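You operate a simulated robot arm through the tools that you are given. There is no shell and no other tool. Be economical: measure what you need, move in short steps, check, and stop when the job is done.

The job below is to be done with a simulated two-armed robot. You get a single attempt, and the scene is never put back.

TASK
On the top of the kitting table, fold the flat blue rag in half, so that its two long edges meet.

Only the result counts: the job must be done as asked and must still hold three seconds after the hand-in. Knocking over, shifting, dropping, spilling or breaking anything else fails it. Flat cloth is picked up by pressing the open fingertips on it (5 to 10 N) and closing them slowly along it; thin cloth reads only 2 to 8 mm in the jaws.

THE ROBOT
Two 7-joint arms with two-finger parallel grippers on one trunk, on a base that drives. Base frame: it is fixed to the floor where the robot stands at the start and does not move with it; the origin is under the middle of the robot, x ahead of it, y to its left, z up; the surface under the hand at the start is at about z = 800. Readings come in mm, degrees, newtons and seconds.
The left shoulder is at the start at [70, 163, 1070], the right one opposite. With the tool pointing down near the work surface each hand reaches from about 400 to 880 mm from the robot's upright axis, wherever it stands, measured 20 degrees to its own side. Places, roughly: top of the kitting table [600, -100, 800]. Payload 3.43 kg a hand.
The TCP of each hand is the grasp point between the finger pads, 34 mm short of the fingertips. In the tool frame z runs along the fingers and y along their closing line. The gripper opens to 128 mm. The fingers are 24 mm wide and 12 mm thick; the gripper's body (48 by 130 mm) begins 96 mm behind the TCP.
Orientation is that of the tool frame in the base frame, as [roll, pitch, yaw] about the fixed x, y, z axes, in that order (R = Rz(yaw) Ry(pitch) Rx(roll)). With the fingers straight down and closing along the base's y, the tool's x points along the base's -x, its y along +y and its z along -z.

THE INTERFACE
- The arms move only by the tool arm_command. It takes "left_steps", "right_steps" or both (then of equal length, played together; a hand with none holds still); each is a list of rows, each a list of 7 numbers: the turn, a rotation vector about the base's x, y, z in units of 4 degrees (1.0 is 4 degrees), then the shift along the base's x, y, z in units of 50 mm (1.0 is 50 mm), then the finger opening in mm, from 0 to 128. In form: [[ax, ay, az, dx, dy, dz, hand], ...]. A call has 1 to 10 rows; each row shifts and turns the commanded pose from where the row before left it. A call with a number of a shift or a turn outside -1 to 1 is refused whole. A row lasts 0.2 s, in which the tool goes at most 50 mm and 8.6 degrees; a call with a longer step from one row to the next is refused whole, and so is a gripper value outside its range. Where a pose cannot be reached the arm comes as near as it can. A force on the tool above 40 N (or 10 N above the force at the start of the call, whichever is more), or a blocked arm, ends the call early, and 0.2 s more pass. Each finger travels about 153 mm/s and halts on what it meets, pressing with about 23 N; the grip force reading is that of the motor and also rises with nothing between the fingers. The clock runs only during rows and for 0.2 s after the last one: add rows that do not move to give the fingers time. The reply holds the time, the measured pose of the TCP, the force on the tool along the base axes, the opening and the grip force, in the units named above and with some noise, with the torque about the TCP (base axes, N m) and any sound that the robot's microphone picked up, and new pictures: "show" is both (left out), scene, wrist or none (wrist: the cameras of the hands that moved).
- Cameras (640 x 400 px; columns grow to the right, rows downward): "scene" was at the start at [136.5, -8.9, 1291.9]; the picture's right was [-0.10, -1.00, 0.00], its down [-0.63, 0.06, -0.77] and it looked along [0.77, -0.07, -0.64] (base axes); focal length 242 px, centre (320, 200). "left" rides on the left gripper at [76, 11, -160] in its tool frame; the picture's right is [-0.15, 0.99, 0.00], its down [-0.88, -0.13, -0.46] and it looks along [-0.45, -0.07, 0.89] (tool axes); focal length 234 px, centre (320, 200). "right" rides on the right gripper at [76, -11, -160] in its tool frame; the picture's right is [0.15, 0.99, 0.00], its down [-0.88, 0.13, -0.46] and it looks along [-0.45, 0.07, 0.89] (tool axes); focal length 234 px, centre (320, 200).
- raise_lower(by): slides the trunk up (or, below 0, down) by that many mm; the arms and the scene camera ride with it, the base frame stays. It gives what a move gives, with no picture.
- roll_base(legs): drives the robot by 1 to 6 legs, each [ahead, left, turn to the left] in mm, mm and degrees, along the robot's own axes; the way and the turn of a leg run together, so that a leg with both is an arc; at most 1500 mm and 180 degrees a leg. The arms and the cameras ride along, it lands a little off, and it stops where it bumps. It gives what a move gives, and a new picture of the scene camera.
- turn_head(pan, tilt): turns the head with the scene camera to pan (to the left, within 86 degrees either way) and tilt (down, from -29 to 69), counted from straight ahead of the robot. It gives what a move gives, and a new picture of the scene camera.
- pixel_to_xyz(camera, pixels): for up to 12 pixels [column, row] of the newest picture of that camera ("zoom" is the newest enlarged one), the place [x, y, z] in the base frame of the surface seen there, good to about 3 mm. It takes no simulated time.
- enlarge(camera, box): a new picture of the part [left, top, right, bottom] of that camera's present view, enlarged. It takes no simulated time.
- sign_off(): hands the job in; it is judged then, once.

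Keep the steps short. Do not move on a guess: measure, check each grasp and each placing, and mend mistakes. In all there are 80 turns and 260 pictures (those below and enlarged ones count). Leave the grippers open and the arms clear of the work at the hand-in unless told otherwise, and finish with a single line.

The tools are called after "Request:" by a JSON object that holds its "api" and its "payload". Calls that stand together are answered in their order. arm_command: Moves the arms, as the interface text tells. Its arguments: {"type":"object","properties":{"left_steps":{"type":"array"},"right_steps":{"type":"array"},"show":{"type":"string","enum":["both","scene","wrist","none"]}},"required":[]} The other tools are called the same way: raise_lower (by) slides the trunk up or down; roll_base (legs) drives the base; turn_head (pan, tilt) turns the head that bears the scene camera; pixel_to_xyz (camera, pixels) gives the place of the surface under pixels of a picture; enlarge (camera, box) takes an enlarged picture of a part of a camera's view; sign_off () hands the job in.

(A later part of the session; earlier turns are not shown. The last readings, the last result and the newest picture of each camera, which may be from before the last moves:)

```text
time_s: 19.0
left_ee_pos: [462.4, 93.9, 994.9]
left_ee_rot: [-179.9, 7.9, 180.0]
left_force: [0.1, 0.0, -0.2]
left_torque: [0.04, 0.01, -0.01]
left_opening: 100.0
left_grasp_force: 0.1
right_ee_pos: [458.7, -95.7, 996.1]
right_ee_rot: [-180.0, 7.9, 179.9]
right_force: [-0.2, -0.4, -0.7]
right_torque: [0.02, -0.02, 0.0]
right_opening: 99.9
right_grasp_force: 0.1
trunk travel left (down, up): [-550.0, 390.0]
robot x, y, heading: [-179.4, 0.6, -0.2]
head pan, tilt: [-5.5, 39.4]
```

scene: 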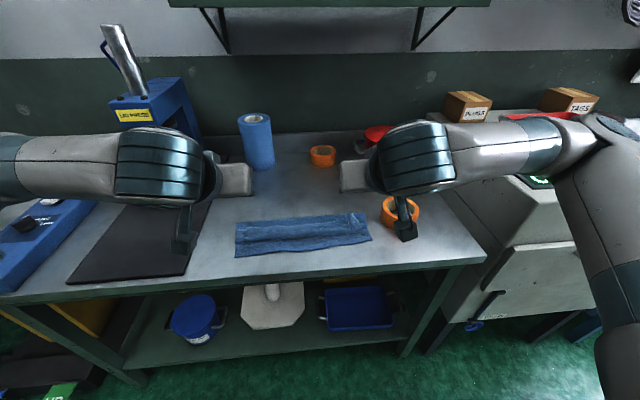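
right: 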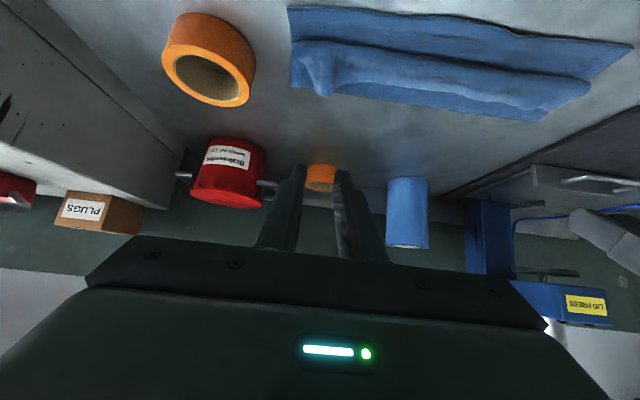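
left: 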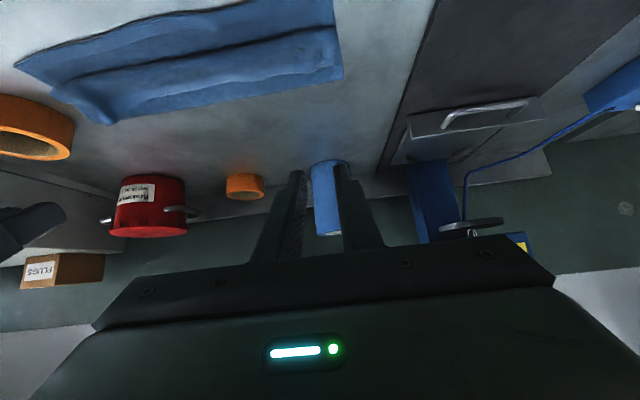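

Now I finish the turn to vertical and descend to z≈855 just behind the flap edge.

Request:
{"api": "arm_command", "payload": {"left_steps": [[0, 1, 0, 0, -0.07, -0.7, 100], [0, 1, 0, 0, -0.07, -0.7, 100], [0, 0, 0, 0, 0, -0.7, 100], [0, 0, 0, 0, 0, -0.7, 100], [0, 0, 0, 0, 0, 0, 100]], "right_steps": [[0, 1, 0, 0.02, 0.09, -0.7, 100], [0, 1, 0, 0.02, 0.09, -0.7, 100], [0, 0, 0, 0.02, 0, -0.7, 100], [0, 0, 0, 0.02, 0, -0.72, 100], [0, 0, 0, 0, 0, 0, 100]]}}

Request:
{"api": "enlarge", "payload": {"camera": "scene", "box": [210, 170, 402, 290]}}

```text
time_s: 20.2
left_ee_pos: [462.6, 85.2, 855.3]
left_ee_rot: [179.9, 0.0, 180.0]
left_force: [0.3, -0.1, 0.2]
left_torque: [-0.02, 0.0, -0.03]
left_opening: 100.0
left_grasp_force: 0.0
right_ee_pos: [455.2, -84.0, 856.1]
right_ee_rot: [180.0, 0.0, 179.9]
right_force: [0.2, -0.4, -0.4]
right_torque: [-0.02, -0.02, 0.0]
right_opening: 100.0
right_grasp_force: 0.1
trunk travel left (down, up): [-550.0, 390.0]
robot x, y, heading: [-178.3, -1.8, -0.1]
head pan, tilt: [-5.5, 39.4]
```

scene: 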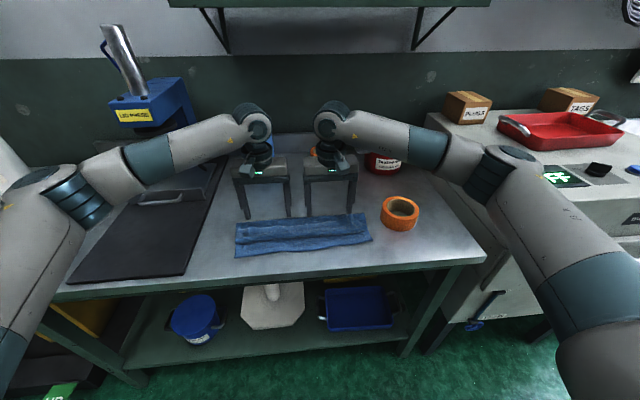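
right: 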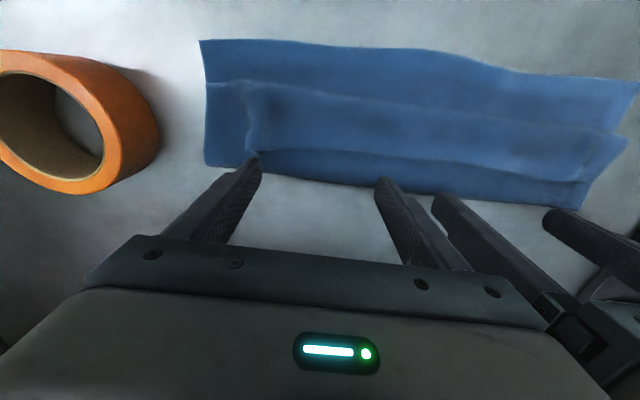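
left: 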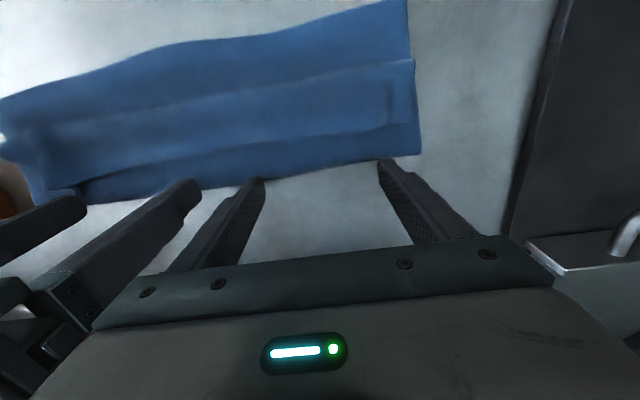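

```text
3.33 times, centred on (306, 230) of scene
```

zoom: 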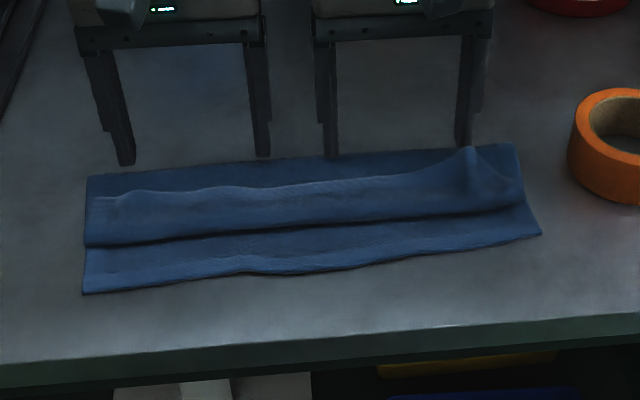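

The hands are placed behind the flap. I measure the cloth heights in the wrist views to choose a sweep height.

Request:
{"api": "pixel_to_xyz", "payload": {"camera": "right", "pixels": [[320, 150], [320, 155], [320, 165], [450, 160], [450, 175], [320, 125], [320, 95], [320, 46], [320, 70], [212, 130], [213, 160], [245, 140]]}}

Request:
{"api": "pixel_to_xyz", "payload": {"camera": "left", "pixels": [[320, 140], [320, 150], [320, 164], [390, 122], [412, 120], [418, 150], [220, 155], [220, 175], [320, 70], [300, 30], [300, 90], [180, 165]]}}

```text
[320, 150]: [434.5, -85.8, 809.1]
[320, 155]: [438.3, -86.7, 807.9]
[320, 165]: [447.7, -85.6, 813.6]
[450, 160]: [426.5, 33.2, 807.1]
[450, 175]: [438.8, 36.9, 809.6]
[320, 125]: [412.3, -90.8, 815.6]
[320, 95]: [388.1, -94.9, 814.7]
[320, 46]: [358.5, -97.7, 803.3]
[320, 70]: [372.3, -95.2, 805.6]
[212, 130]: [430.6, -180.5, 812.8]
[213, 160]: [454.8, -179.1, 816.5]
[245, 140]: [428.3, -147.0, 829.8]
```

```text
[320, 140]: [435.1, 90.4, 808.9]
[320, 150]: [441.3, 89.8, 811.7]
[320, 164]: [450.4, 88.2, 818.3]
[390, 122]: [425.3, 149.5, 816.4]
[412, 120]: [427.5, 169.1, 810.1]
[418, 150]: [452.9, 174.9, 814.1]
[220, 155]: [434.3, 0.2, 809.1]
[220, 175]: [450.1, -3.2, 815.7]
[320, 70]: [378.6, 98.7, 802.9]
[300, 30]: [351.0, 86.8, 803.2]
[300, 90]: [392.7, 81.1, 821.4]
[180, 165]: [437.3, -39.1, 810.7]
```

Just behind the flap the fold bulges to z≈816, so a sweep from behind would catch on it. On the right a ridge from the earlier pinch still stands to z≈846 at (430, −138). Instead I'll re-pinch the flap's edge at both corners, taking the right ridge directly and pressing on the left. First I raise, shift and lower.

Request:
{"api": "arm_command", "payload": {"left_steps": [[0, 0, 0, 0, 0, 0.8, 80], [0, 0, 0, -0.31, 0.55, 0, 60], [0, 0, 0, -0.31, 0.55, 0, 34], [0, 0, 0, 0, 0, 0, 34], [0, 0, 0, 0, 0, -0.4, 34], [0, 0, 0, 0, 0, -0.4, 34], [0, 0, 0, 0, 0, 0, 34]], "right_steps": [[0, 0, 0, 0, 0, 0.8, 80], [0, 0, 0, -0.25, -0.54, 0, 70], [0, 0, 0, -0.25, -0.54, 0, 60], [0, 0, 0, 0, 0, 0, 60], [0, 0, 0, 0, 0, -0.4, 60], [0, 0, 0, 0, 0, -0.4, 60], [0, 0, 0, 0, 0, 0, 60]]}}

Request:
{"api": "enlarge", "payload": {"camera": "scene", "box": [210, 170, 402, 290]}}

```text
time_s: 21.8
left_ee_pos: [431.7, 141.2, 854.7]
left_ee_rot: [-180.0, 0.0, 180.0]
left_force: [0.7, 0.7, -0.1]
left_torque: [0.01, 0.0, 0.0]
left_opening: 34.2
left_grasp_force: 0.0
right_ee_pos: [436.6, -136.4, 855.9]
right_ee_rot: [180.0, 0.0, 179.8]
right_force: [-0.1, 0.6, 0.5]
right_torque: [-0.01, -0.01, 0.02]
right_opening: 59.8
right_grasp_force: 0.1
trunk travel left (down, up): [-550.0, 390.0]
robot x, y, heading: [-182.5, -3.4, 0.0]
head pan, tilt: [-5.5, 39.4]
```

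scene: 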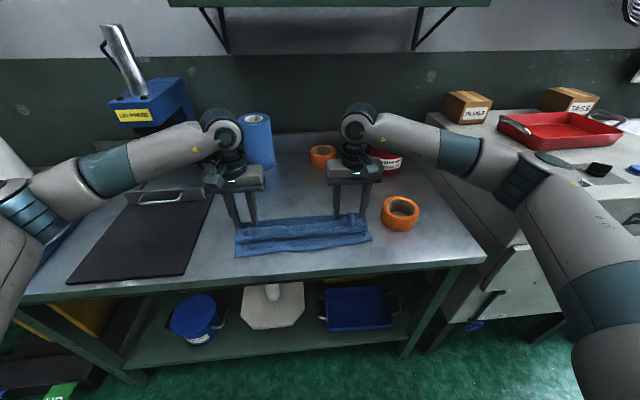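
right: 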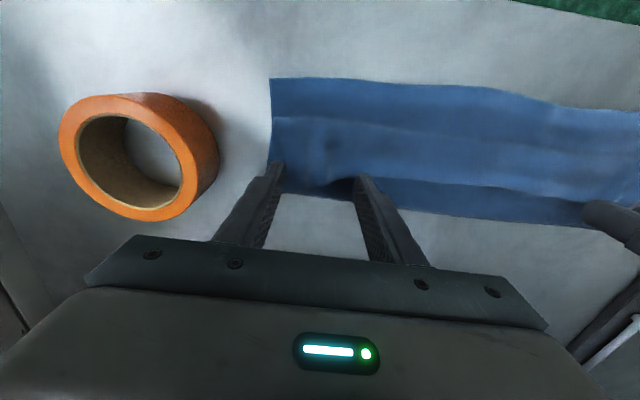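
left: 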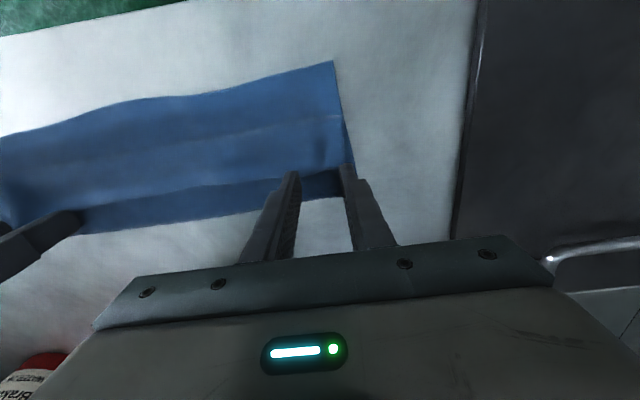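

```text
3.33 times, centred on (306, 230) of scene
```

zoom: 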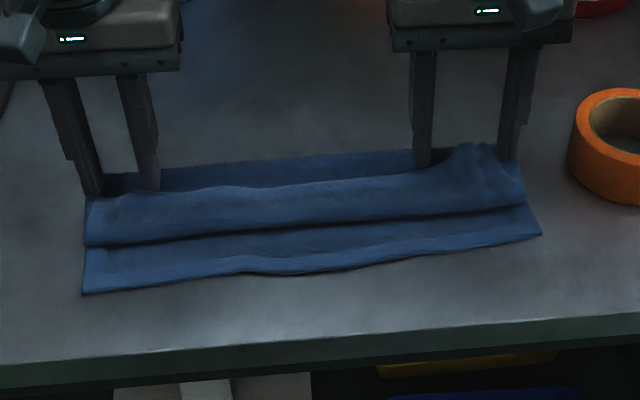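

The right ridge is between the fingers. Both hands are slightly behind the flap's edge, so I shift 10 mm toward the robot and lower gently.

Request:
{"api": "arm_command", "payload": {"left_steps": [[0, 0, 0, -0.2, 0.02, 0, 34], [0, 0, 0, 0, 0, -0.14, 34], [0, 0, 0, 0, 0, -0.06, 34], [0, 0, 0, 0, 0, 0, 34]], "right_steps": [[0, 0, 0, -0.2, -0.04, 0, 60], [0, 0, 0, 0, 0, -0.14, 60], [0, 0, 0, 0, 0, -0.06, 60], [0, 0, 0, 0, 0, 0, 60]], "show": "wrist"}}

```text
time_s: 22.8
left_ee_pos: [422.1, 141.8, 846.8]
left_ee_rot: [-180.0, 0.0, -180.0]
left_force: [-0.6, 0.3, 1.9]
left_torque: [0.02, 0.02, 0.01]
left_opening: 34.0
left_grasp_force: 0.0
right_ee_pos: [427.6, -138.5, 846.7]
right_ee_rot: [180.0, 0.0, 179.9]
right_force: [-0.6, -0.3, 1.2]
right_torque: [0.03, 0.0, 0.0]
right_opening: 60.0
right_grasp_force: 0.0
trunk travel left (down, up): [-550.0, 390.0]
robot x, y, heading: [-179.6, 2.4, -0.1]
head pan, tilt: [-5.5, 39.4]
```

right: 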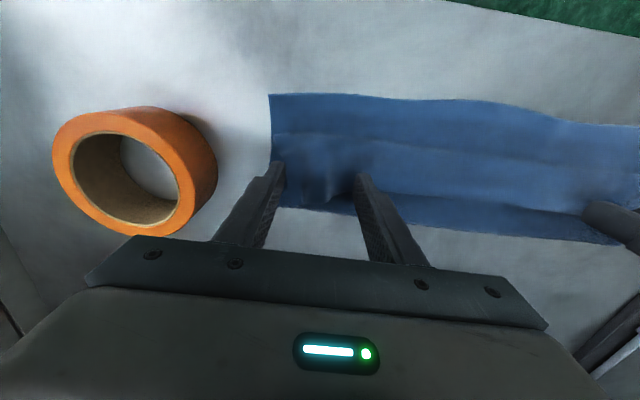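
left: 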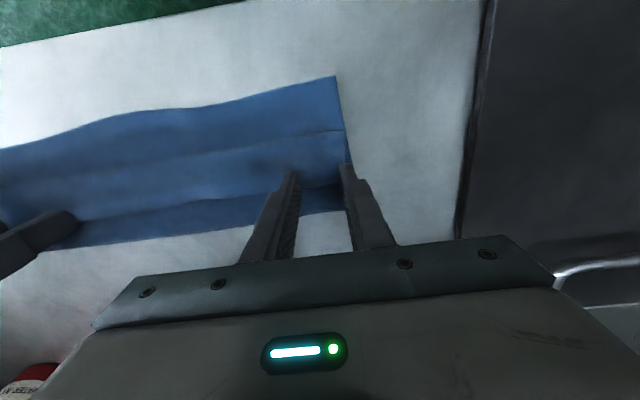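

Light contact on both sides, with the flap's edge between the fingers. I press the left hand a little more and close slowly.

Request:
{"api": "arm_command", "payload": {"left_steps": [[0, 0, 0, 0, 0, -0.05, 34], [0, 0, 0, 0, 0, 0, 30], [0, 0, 0, 0, 0, 0, 26], [0, 0, 0, 0, 0, 0, 22], [0, 0, 0, 0, 0, 0, 18], [0, 0, 0, 0, 0, 0, 14], [0, 0, 0, 0, 0, 0, 10], [0, 0, 0, 0, 0, 0, 5], [0, 0, 0, 0, 0, 0, 0], [0, 0, 0, 0, 0, 0, 0]], "right_steps": [[0, 0, 0, 0, 0, -0.03, 54], [0, 0, 0, 0, 0, 0, 46], [0, 0, 0, 0, 0, 0, 38], [0, 0, 0, 0, 0, 0, 30], [0, 0, 0, 0, 0, 0, 24], [0, 0, 0, 0, 0, 0, 18], [0, 0, 0, 0, 0, 0, 12], [0, 0, 0, 0, 0, 0, 6], [0, 0, 0, 0, 0, 0, 0], [0, 0, 0, 0, 0, 0, 0]], "show": "wrist"}}

```text
time_s: 25.0
left_ee_pos: [422.3, 141.8, 843.1]
left_ee_rot: [-180.0, 0.0, -179.9]
left_force: [0.4, -5.1, 5.2]
left_torque: [-0.19, 0.02, 0.06]
left_opening: 9.9
left_grasp_force: 22.7
right_ee_pos: [426.1, -138.0, 845.7]
right_ee_rot: [-180.0, -0.1, 179.9]
right_force: [-0.3, 7.1, 2.7]
right_torque: [0.28, 0.02, -0.05]
right_opening: 7.4
right_grasp_force: 23.3
trunk travel left (down, up): [-550.0, 390.0]
robot x, y, heading: [-179.5, 3.7, 0.0]
head pan, tilt: [-5.5, 39.4]
```

right: 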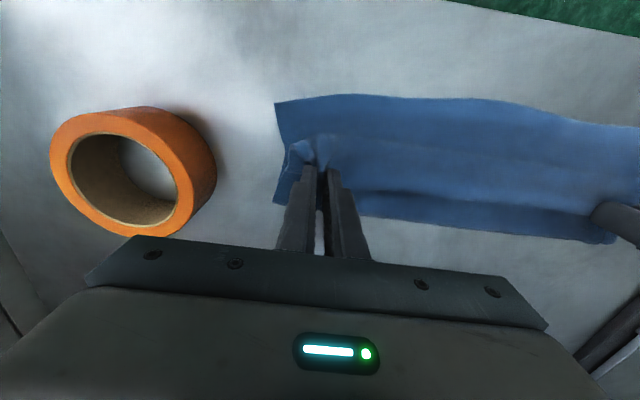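
left: 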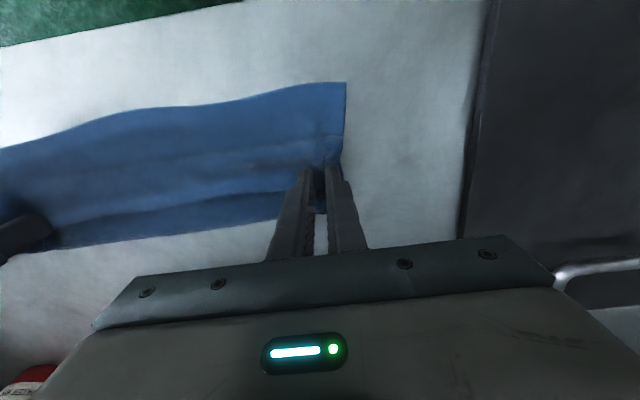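

Left reads 9.9 mm and right 7.4 mm, so the left may hold two layers. I ease inward and lift 40 mm to see which layers come up.

Request:
{"api": "arm_command", "payload": {"left_steps": [[0, 0, 0, 0, -0.06, 0.2, 0], [0, 0, 0, 0, -0.02, 0.3, 0], [0, 0, 0, 0, 0, 0.3, 0], [0, 0, 0, 0, 0, 0, 0]], "right_steps": [[0, 0, 0, 0, 0.06, 0.2, 0], [0, 0, 0, 0, 0.02, 0.3, 0], [0, 0, 0, 0, 0, 0.3, 0], [0, 0, 0, 0, 0, 0, 0]]}}

Request:
{"api": "enlarge", "payload": {"camera": "scene", "box": [210, 170, 402, 290]}}

```text
time_s: 26.0
left_ee_pos: [420.8, 135.7, 883.0]
left_ee_rot: [-180.0, -0.1, -179.9]
left_force: [-0.2, -0.9, -0.2]
left_torque: [-0.03, 0.03, -0.03]
left_opening: 10.0
left_grasp_force: 23.6
right_ee_pos: [427.3, -134.8, 885.0]
right_ee_rot: [180.0, 0.0, 179.9]
right_force: [0.1, 0.4, -0.2]
right_torque: [-0.01, 0.03, 0.0]
right_opening: 7.0
right_grasp_force: 22.6
trunk travel left (down, up): [-550.0, 390.0]
robot x, y, heading: [-179.9, -1.7, 0.0]
head pan, tilt: [-5.5, 39.4]
```

scene: 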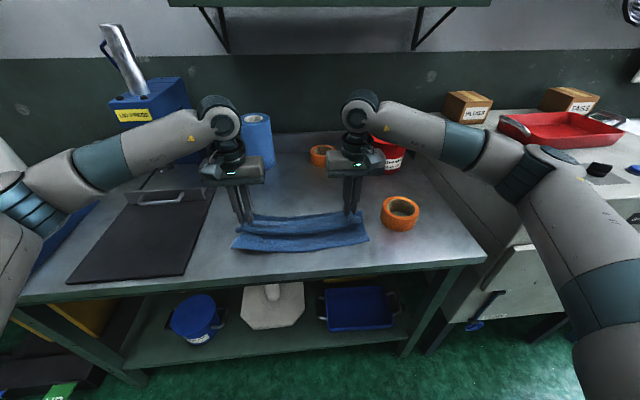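
right: 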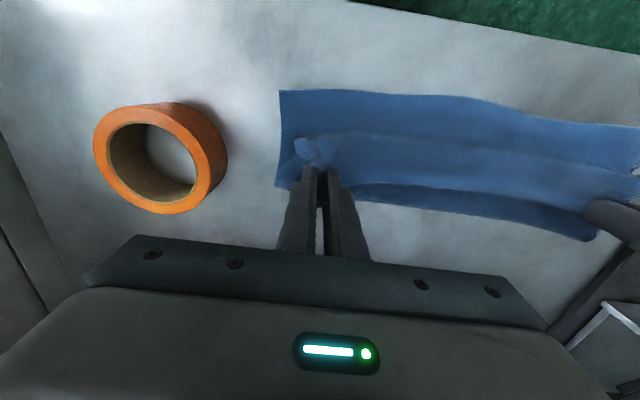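
left: 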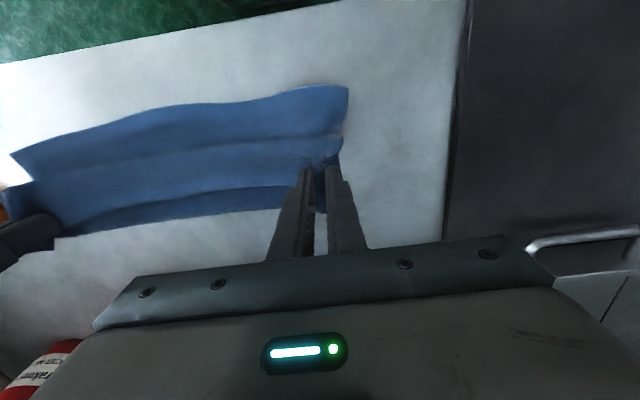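

```text
3.33 times, centred on (306, 230) of scene
```

zoom: 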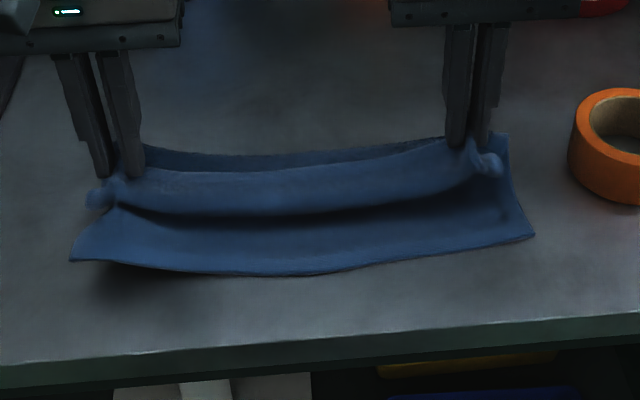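

The lower-left corner rose too, so the left hand took all three layers. I set it back down, release both hands and look again.

Request:
{"api": "arm_command", "payload": {"left_steps": [[0, 0, 0, 0, 0.02, -0.3, 0], [0, 0, 0, 0, 0.06, -0.4, 0], [0, 0, 0, 0, 0, 0, 0], [0, 0, 0, 0, 0, 0, 12], [0, 0, 0, 0, 0, 0, 24], [0, 0, 0, 0, 0, 0, 30], [0, 0, 0, 0, 0, 0.6, 30], [0, 0, 0, 0, 0, 0.8, 30], [0, 0, 0, 0, 0, 0.8, 30], [0, 0, 0, 0.8, 0, 0, 30]], "right_steps": [[0, 0, 0, 0, -0.02, -0.3, 0], [0, 0, 0, 0, -0.06, -0.4, 0], [0, 0, 0, 0, 0, 0, 0], [0, 0, 0, 0, 0, 0, 12], [0, 0, 0, 0, 0, 0, 24], [0, 0, 0, 0, 0, 0, 30], [0, 0, 0, 0, 0, 0.6, 30], [0, 0, 0, 0, 0, 0.8, 30], [0, 0, 0, 0, 0, 0.8, 30], [0, 0, 0, 0.8, 0, 0, 30]]}}

Request:
{"api": "enlarge", "payload": {"camera": "scene", "box": [210, 170, 402, 290]}}

```text
time_s: 28.2
left_ee_pos: [464.5, 135.4, 956.1]
left_ee_rot: [179.9, -0.2, 180.0]
left_force: [-0.1, 0.6, 0.2]
left_torque: [-0.03, 0.06, -0.01]
left_opening: 29.8
left_grasp_force: 0.0
right_ee_pos: [471.0, -139.1, 959.5]
right_ee_rot: [-180.0, -0.2, 179.9]
right_force: [1.5, 0.2, -1.0]
right_torque: [0.04, 0.06, 0.02]
right_opening: 30.2
right_grasp_force: 0.1
trunk travel left (down, up): [-550.0, 390.0]
robot x, y, heading: [-178.7, 2.9, -0.2]
head pan, tilt: [-5.5, 39.4]
```

scene: 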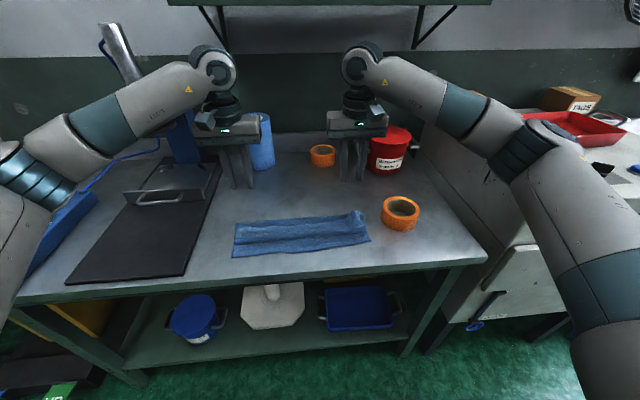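
right: 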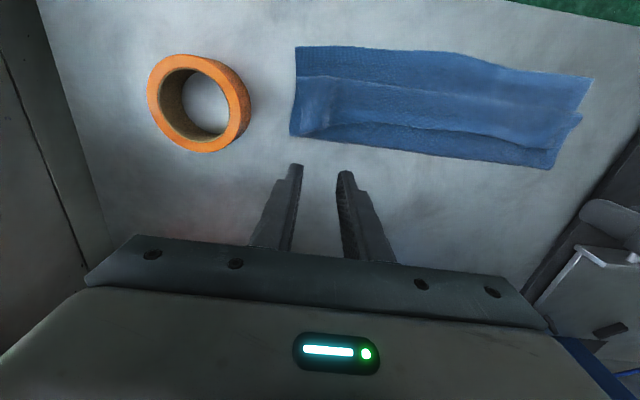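
left: 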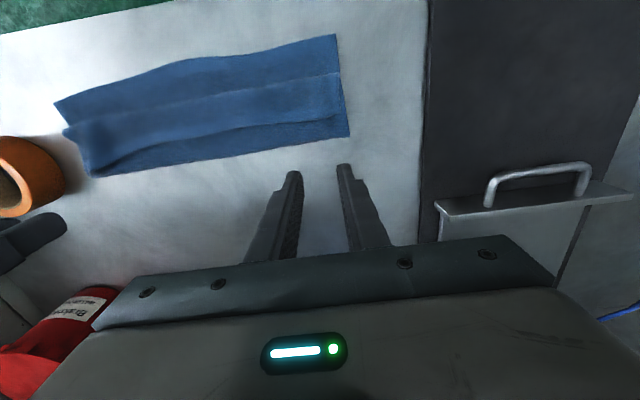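

```text
3.33 times, centred on (306, 230) of scene
```

zoom: 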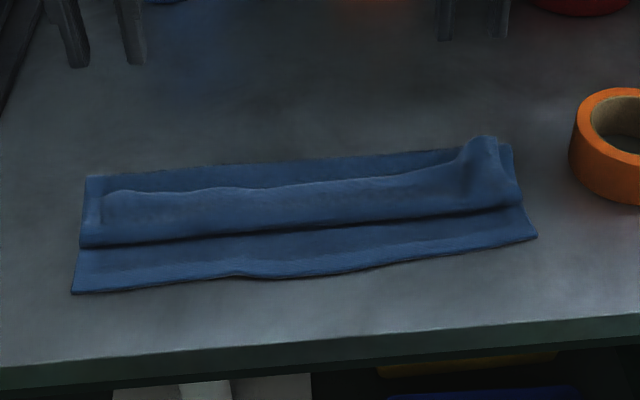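

The cloth settled back to the same neat state. The right corner has a hollow standing ridge that belongs only to the top layer. I measure it so I can grip just that, with no pressing.

Request:
{"api": "pixel_to_xyz", "payload": {"camera": "zoom", "pixels": [[484, 138], [470, 150], [462, 170], [480, 165], [495, 150], [480, 190], [505, 180], [440, 180], [105, 195], [150, 193], [220, 190]]}}

Request:
{"api": "enlarge", "payload": {"camera": "right", "box": [260, 20, 500, 170]}}

```text
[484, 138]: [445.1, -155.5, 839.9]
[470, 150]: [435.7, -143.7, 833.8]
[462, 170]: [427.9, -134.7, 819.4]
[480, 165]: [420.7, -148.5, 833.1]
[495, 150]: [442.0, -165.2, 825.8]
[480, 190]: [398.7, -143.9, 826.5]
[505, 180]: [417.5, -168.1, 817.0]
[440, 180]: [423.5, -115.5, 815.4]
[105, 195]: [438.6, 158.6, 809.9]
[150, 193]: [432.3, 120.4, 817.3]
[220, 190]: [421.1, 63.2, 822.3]
```

```text
2.67 times, centred on (380, 95) of right
```

zoom: 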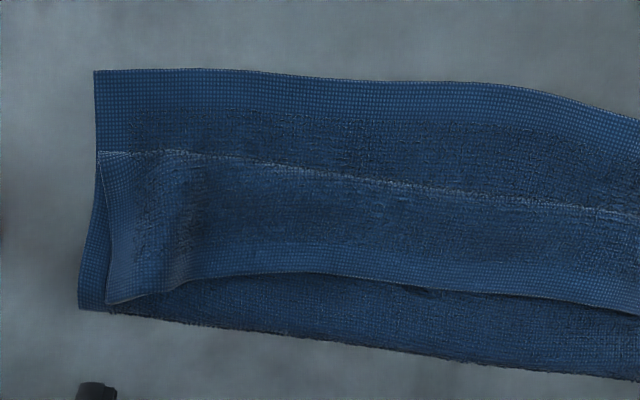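

The ridge crest is at y≈−149 and z≈840 with its flanks near z≈817. The right hand goes to (436, −149) with tips at z≈818 and closes there without pressing.

Request:
{"api": "arm_command", "payload": {"right_steps": [[0, 0, 0, -0.7, -0.2, 0, 46], [0, 0, 0, 0, 0, -0.7, 46], [0, 0, 0, 0, 0, -0.7, 46], [0, 0, 0, 0, 0, -0.7, 46], [0, 0, 0, 0, 0, 0, 30], [0, 0, 0, 0, 0, 0, 16], [0, 0, 0, 0, 0, 0, 8], [0, 0, 0, 0, 0, 0, 0], [0, 0, 0, 0, 0, 0, 0]], "show": "wrist"}}

Request:
{"api": "enlarge", "payload": {"camera": "scene", "box": [210, 170, 402, 290]}}

```text
time_s: 30.2
left_ee_pos: [461.1, 135.9, 958.5]
left_ee_rot: [-180.0, -0.1, -179.9]
left_force: [-0.4, 0.4, -0.5]
left_torque: [0.01, 0.02, -0.01]
left_opening: 30.2
left_grasp_force: 0.1
right_ee_pos: [431.6, -149.2, 855.2]
right_ee_rot: [-180.0, 0.0, 179.9]
right_force: [-0.5, -0.1, 0.0]
right_torque: [0.02, 0.01, 0.0]
right_opening: 5.2
right_grasp_force: 23.1
trunk travel left (down, up): [-550.0, 390.0]
robot x, y, heading: [-179.8, 3.1, -0.0]
head pan, tilt: [-5.5, 39.4]
```

right: 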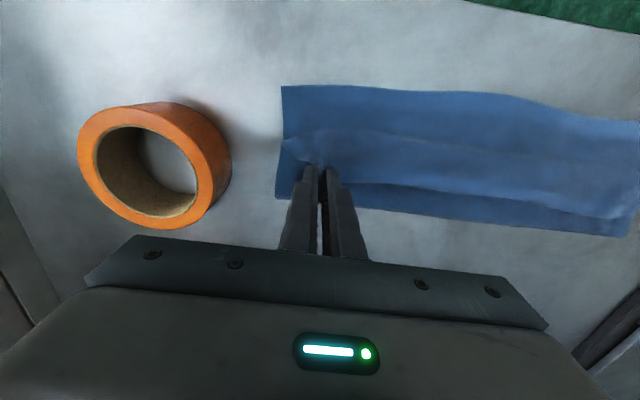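

```text
3.33 times, centred on (306, 230) of scene
```

zoom: 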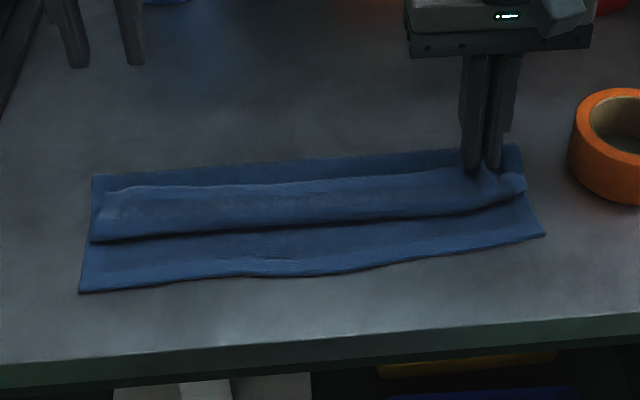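

The jaw reads 5.2 mm, which matches a single layer's ridge. I lift about 45 mm while moving toward the robot, then check.

Request:
{"api": "arm_command", "payload": {"right_steps": [[0, 0, 0, -0.1, 0, 0.3, 0], [0, -1, 0, -0.3, 0, 0.4, 0], [0, -1, 0, -0.3, 0, 0.2, 0], [0, 0, 0, 0, 0, 0, 0]], "show": "wrist"}}

Request:
{"api": "enlarge", "payload": {"camera": "scene", "box": [210, 170, 402, 290]}}

```text
time_s: 31.2
left_ee_pos: [462.0, 136.6, 959.5]
left_ee_rot: [180.0, -0.1, 180.0]
left_force: [-0.3, 0.1, 0.2]
left_torque: [0.0, 0.0, -0.03]
left_opening: 30.2
left_grasp_force: 0.0
right_ee_pos: [394.4, -147.3, 900.0]
right_ee_rot: [-179.9, 8.1, 179.9]
right_force: [-0.5, 0.1, 1.1]
right_torque: [0.0, -0.02, 0.05]
right_opening: 5.2
right_grasp_force: 22.5
trunk travel left (down, up): [-550.0, 390.0]
robot x, y, heading: [-178.6, -0.5, -0.1]
head pan, tilt: [-5.5, 39.4]
```

right: 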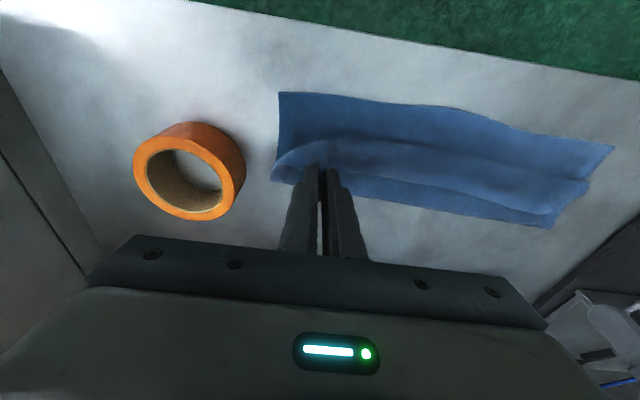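

```text
3.33 times, centred on (306, 230) of scene
```

zoom: 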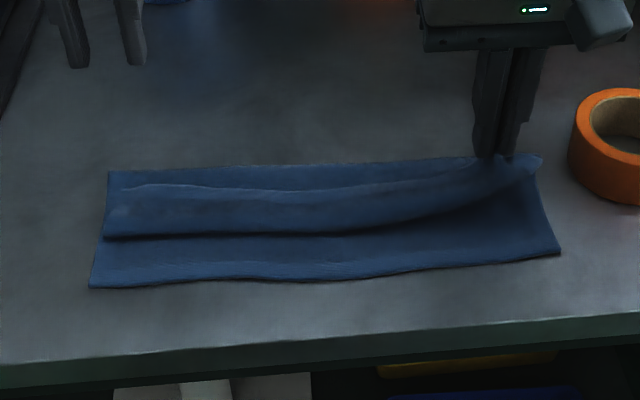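

The lower layer stayed down and only the top corner came up. I carry it on toward the near edge, tilting the fingers and keeping the tips about 40 mm high so the edge doesn't wrap under.

Request:
{"api": "arm_command", "payload": {"right_steps": [[0, -1, 0, -0.2, 0, 0.0, 0], [0, -1, 0, -0.2, 0, 0, 0], [0, -1, 0, -0.15, 0, -0.08, 0], [0, -1, 0, -0.15, 0, -0.08, 0], [0, -1, 0, -0.12, 0, -0.1, 0], [0, -1, 0, -0.1, 0, -0.12, 0], [0, -1, 0, -0.1, 0, -0.12, 0], [0, -1, 0, -0.06, 0, -0.14, 0], [0, 0, 0, 0, 0, 0, 0]], "show": "wrist"}}

Request:
{"api": "enlarge", "payload": {"camera": "scene", "box": [210, 170, 402, 290]}}

```text
time_s: 33.2
left_ee_pos: [462.0, 137.1, 958.7]
left_ee_rot: [-180.0, -0.1, 179.9]
left_force: [-0.5, -0.2, -0.4]
left_torque: [-0.02, 0.0, 0.0]
left_opening: 29.7
left_grasp_force: 0.0
right_ee_pos: [342.7, -151.1, 867.9]
right_ee_rot: [179.9, 39.9, 179.9]
right_force: [-0.5, 0.3, 0.3]
right_torque: [0.02, 0.01, 0.0]
right_opening: 4.7
right_grasp_force: 23.0
trunk travel left (down, up): [-550.0, 390.0]
robot x, y, heading: [-178.8, -1.4, -0.2]
head pan, tilt: [-5.5, 39.4]
```

right: 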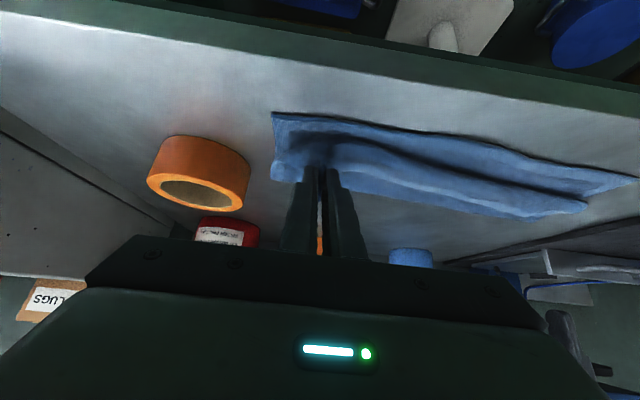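

```text
3.33 times, centred on (306, 230) of scene
```

zoom: 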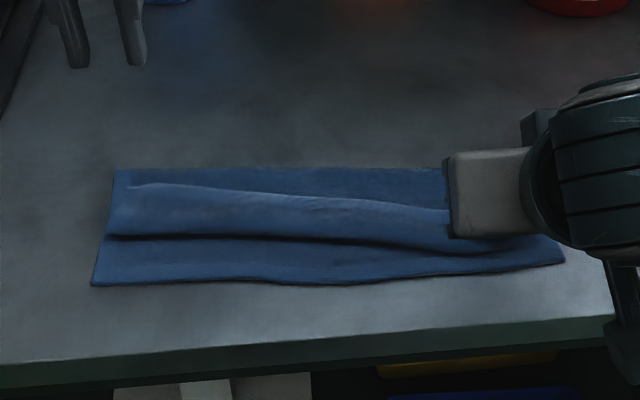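

The right corner's top layer now rises to the grip above the near edge, and the rest of the flap still lies turned back. I pull 8 mm more toward the robot, open, and withdraw toward the robot and up.

Request:
{"api": "arm_command", "payload": {"right_steps": [[0, 0, 0, -0.16, 0, 0, 0], [0, 0, 0, 0, 0, 0, 0], [0, 0, 0, 0, 0, 0, 20], [0, 0, 0, 0, 0, 0, 40], [0, 0, 0, -0.1, 0, 0.3, 40], [0, 0, 0, 0, 0, 0.8, 40], [0, 0, 0, 0, 0, 0.9, 40], [0, 0, 0, 0, 0, 0.9, 40]], "show": "wrist"}}

Request:
{"api": "enlarge", "payload": {"camera": "scene", "box": [210, 170, 402, 290]}}

```text
time_s: 35.0
left_ee_pos: [460.9, 137.6, 959.1]
left_ee_rot: [-179.9, 0.0, -180.0]
left_force: [0.3, 0.6, -0.3]
left_torque: [-0.01, 0.02, -0.03]
left_opening: 30.1
left_grasp_force: 0.1
right_ee_pos: [339.5, -148.7, 1015.9]
right_ee_rot: [-179.9, 40.0, 179.9]
right_force: [0.5, 0.2, 0.7]
right_torque: [-0.04, 0.02, 0.02]
right_opening: 39.9
right_grasp_force: 0.0
right hand out of reach, approached as far as the arm can: row 1, 5
trunk travel left (down, up): [-550.0, 390.0]
robot x, y, heading: [-179.8, 2.2, -0.2]
head pan, tilt: [-5.5, 39.4]
```

right: 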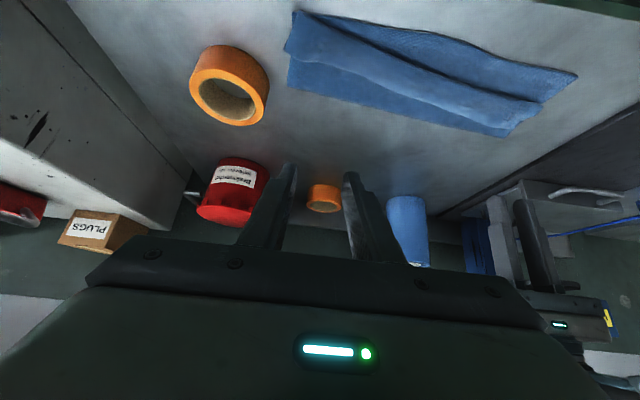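

```text
3.33 times, centred on (306, 230) of scene
```

zoom: 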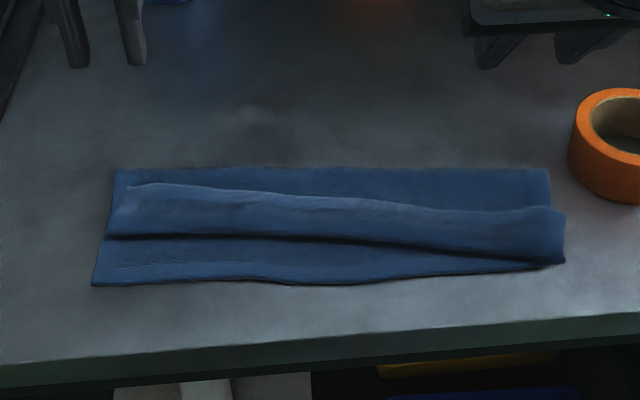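

At the right end the loop moved to the near edge, but the flap is still turned back. I measure this end.

Request:
{"api": "pixel_to_xyz", "payload": {"camera": "zoom", "pixels": [[546, 172], [555, 210], [540, 207], [562, 255], [560, 264], [520, 272], [300, 170], [300, 197], [300, 240], [115, 172], [130, 186], [108, 237]]}}

Request:
{"api": "enlarge", "payload": {"camera": "right", "box": [270, 0, 590, 200]}}

Request:
{"api": "enlarge", "payload": {"camera": "left", "box": [0, 0, 400, 250]}}

```text
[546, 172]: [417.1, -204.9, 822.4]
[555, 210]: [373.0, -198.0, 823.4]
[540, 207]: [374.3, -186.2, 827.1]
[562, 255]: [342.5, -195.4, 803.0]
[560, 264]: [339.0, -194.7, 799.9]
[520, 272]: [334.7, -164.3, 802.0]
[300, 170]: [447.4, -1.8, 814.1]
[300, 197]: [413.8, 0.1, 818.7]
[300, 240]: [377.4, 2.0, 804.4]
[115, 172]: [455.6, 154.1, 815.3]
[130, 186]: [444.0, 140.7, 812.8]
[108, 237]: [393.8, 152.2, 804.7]
```

```text
2.00 times, centred on (430, 100) of right
```

zoom: 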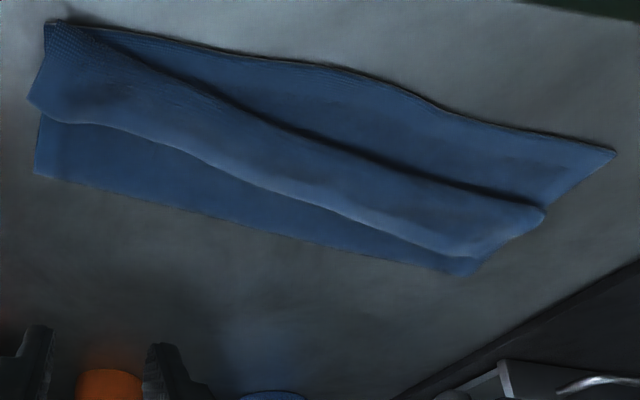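

```text
1.60 times, centred on (200, 125) of left
```

zoom: 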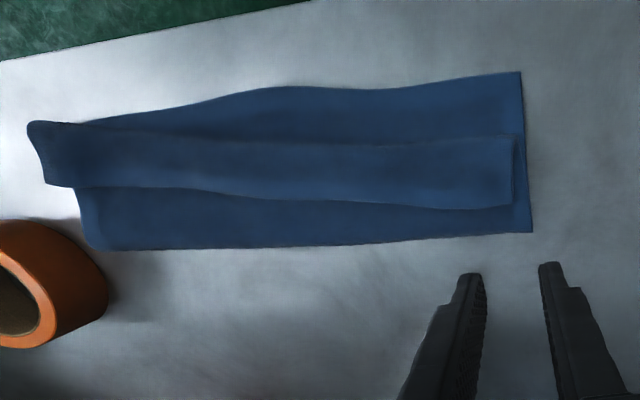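

The rag has now skewed, and I see why the strip wraps back: when the jaws close along y, the cloth leaves the grip the wrong way. It's better to redo the fold with jaws closing across the edge (yaw 90°). To do that I must free the top edge. I'll put flat fingertips on the flap and drag it away from the robot until its edge passes the fold onto bare table. First I position both hands.

Request:
{"api": "arm_command", "payload": {"left_steps": [[0, 0, 0, -0.2, -0.15, 0, 50], [0, 0, 0, -0.2, -0.15, 0, 70], [0, 0, 0, -0.2, -0.15, 0, 90], [0, 0, 0, -0.2, -0.15, 0, 90], [0, 0, 0, 0, 0, 0, 90], [0, 0, 0, 0, 0, 0, 90], [0, 0, 0, 0, 0, -0.5, 90], [0, 0, 0, 0, 0, -0.5, 90], [0, 0, 0, 0, 0, -0.5, 90], [0, 0, 0, 0, 0, -0.4, 90]], "right_steps": [[0, 1, 0, 0.09, 0.09, 0, 50], [0, 1, 0, 0.09, 0.09, 0, 70], [0, 1, 0, 0.09, 0.09, 0, 90], [0, 1, 0, 0.09, 0.09, 0, 90], [0, 1, 0, 0.09, 0.09, -0.5, 90], [0, 1, 0, 0.09, 0.09, -0.5, 90], [0, 1, 0, 0.09, 0.09, -0.5, 90], [0, 1, 0, 0.09, 0.09, -0.5, 90], [0, 1, 0, 0.09, 0.09, -0.5, 90], [0, 1, 0, 0.09, 0.09, -0.5, 90]]}}

Request:
{"api": "enlarge", "payload": {"camera": "scene", "box": [210, 170, 402, 290]}}

```text
time_s: 37.2
left_ee_pos: [421.9, 110.1, 862.4]
left_ee_rot: [-180.0, -0.1, 180.0]
left_force: [-0.6, 0.2, -0.1]
left_torque: [-0.01, 0.04, 0.0]
left_opening: 90.1
left_grasp_force: 0.0
right_ee_pos: [386.6, -101.8, 860.6]
right_ee_rot: [-179.9, -0.1, -179.9]
right_force: [1.1, -0.7, 0.0]
right_torque: [0.0, 0.01, 0.02]
right_opening: 89.9
right_grasp_force: 0.1
trunk travel left (down, up): [-550.0, 390.0]
robot x, y, heading: [-180.6, -1.2, -0.1]
head pan, tilt: [-5.5, 39.4]
```

scene: 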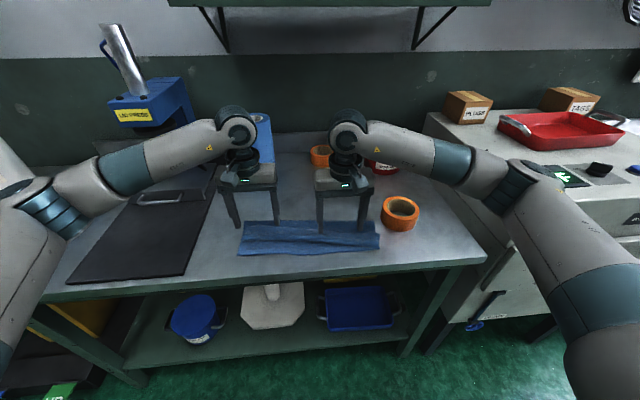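
right: 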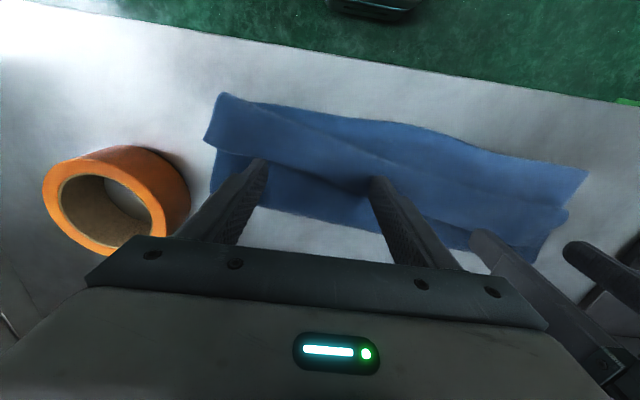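
left: 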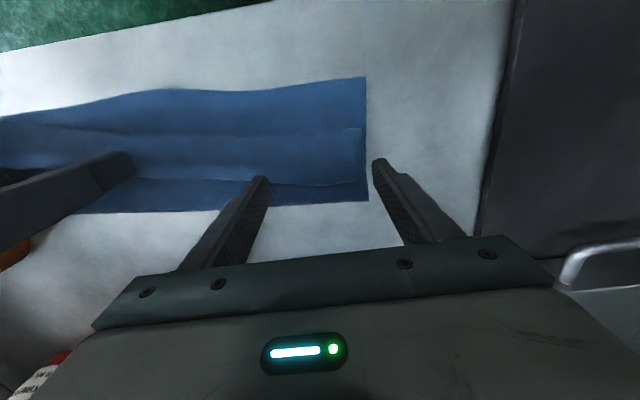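

```text
3.33 times, centred on (306, 230) of scene
```

zoom: 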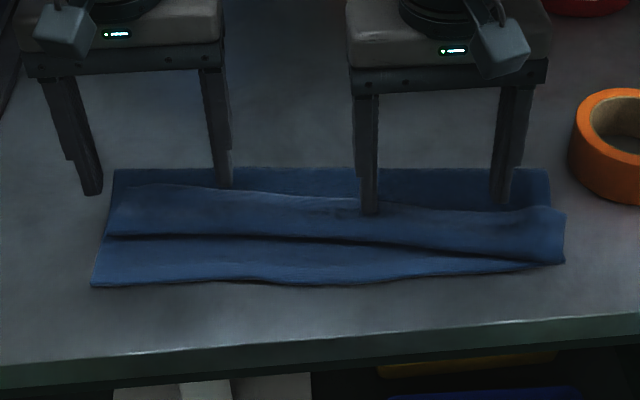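

The rag is now shifted about 20 mm to the right, so the left outer finger is off the cloth. I re-centre over the flap and lower to touch it.

Request:
{"api": "arm_command", "payload": {"left_steps": [[0, 0, 0, -0.28, -0.5, 0, 90], [0, 0, 0, 0, 0, -0.16, 90], [0, 0, 0, 0, 0, -0.1, 90], [0, 0, 0, 0, 0, -0.08, 90], [0, 0, 0, 0, 0, 0, 90]], "right_steps": [[0, 0, 0, -0.24, -0.26, 0, 90], [0, 0, 0, 0, 0, -0.16, 90], [0, 0, 0, 0, 0, -0.1, 90], [0, 0, 0, 0, 0, -0.06, 90], [0, 0, 0, 0, 0, 0, 90]], "show": "none"}}

```text
time_s: 38.4
left_ee_pos: [409.3, 87.5, 846.8]
left_ee_rot: [-180.0, -0.1, -180.0]
left_force: [-0.2, -0.8, 0.8]
left_torque: [0.03, -0.01, 0.0]
left_opening: 90.1
left_grasp_force: 0.0
right_ee_pos: [373.1, -116.8, 845.6]
right_ee_rot: [-180.0, 0.0, 179.8]
right_force: [1.1, -0.5, 2.4]
right_torque: [0.04, -0.01, 0.0]
right_opening: 89.8
right_grasp_force: 0.1
trunk travel left (down, up): [-550.0, 390.0]
robot x, y, heading: [-180.2, 1.6, -0.0]
head pan, tilt: [-5.5, 39.4]
```

Contact is light. I add a little pressure and drag away from the robot by 60 mm.

Request:
{"api": "arm_command", "payload": {"left_steps": [[0, 0, 0, 0, 0, -0.06, 90], [0, 0, 0, 0.2, 0, 0, 90], [0, 0, 0, 0.2, 0, 0, 90], [0, 0, 0, 0.2, 0, 0, 90], [0, 0, 0, 0.2, 0, 0, 90], [0, 0, 0, 0.2, 0, 0, 90], [0, 0, 0, 0.2, 0, 0, 90], [0, 0, 0, 0, 0, 0, 90]], "right_steps": [[0, 0, 0, 0, 0, -0.03, 90], [0, 0, 0, 0.2, 0, 0, 90], [0, 0, 0, 0.2, 0, 0, 90], [0, 0, 0, 0.2, 0, 0, 90], [0, 0, 0, 0.2, 0, 0, 90], [0, 0, 0, 0.2, 0, 0, 90], [0, 0, 0, 0.2, 0, 0, 90], [0, 0, 0, 0, 0, 0, 90]], "show": "wrist"}}

Request:
{"api": "enlarge", "payload": {"camera": "scene", "box": [210, 170, 402, 290]}}

```text
time_s: 40.2
left_ee_pos: [465.3, 86.9, 843.9]
left_ee_rot: [180.0, 0.0, -179.9]
left_force: [-0.8, -0.7, 6.1]
left_torque: [0.02, 0.04, 0.01]
left_opening: 89.7
left_grasp_force: 0.0
right_ee_pos: [432.3, -115.3, 845.1]
right_ee_rot: [-180.0, 0.0, 179.9]
right_force: [0.0, -0.9, 3.2]
right_torque: [0.0, 0.03, 0.02]
right_opening: 89.9
right_grasp_force: 0.0
trunk travel left (down, up): [-550.0, 390.0]
robot x, y, heading: [-182.5, -1.9, -0.0]
head pan, tilt: [-5.5, 39.4]
```

right: 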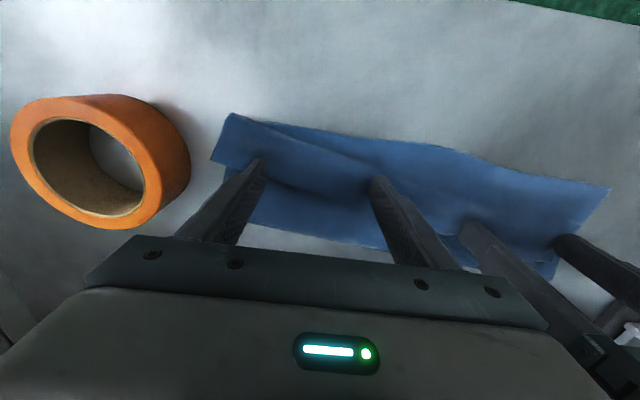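
left: 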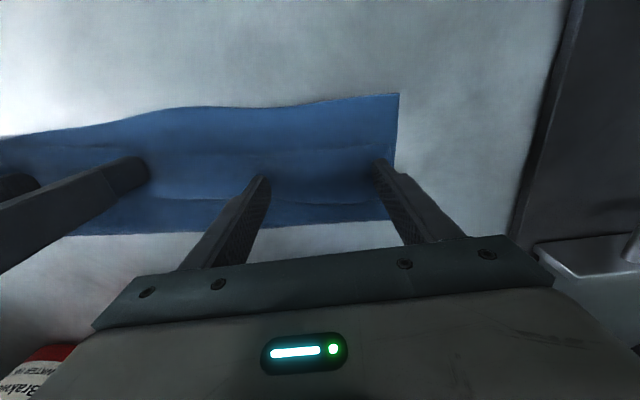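

```text
3.33 times, centred on (306, 230) of scene
```

zoom: 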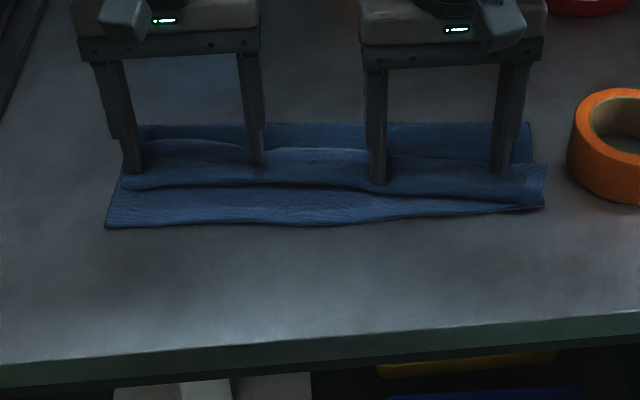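

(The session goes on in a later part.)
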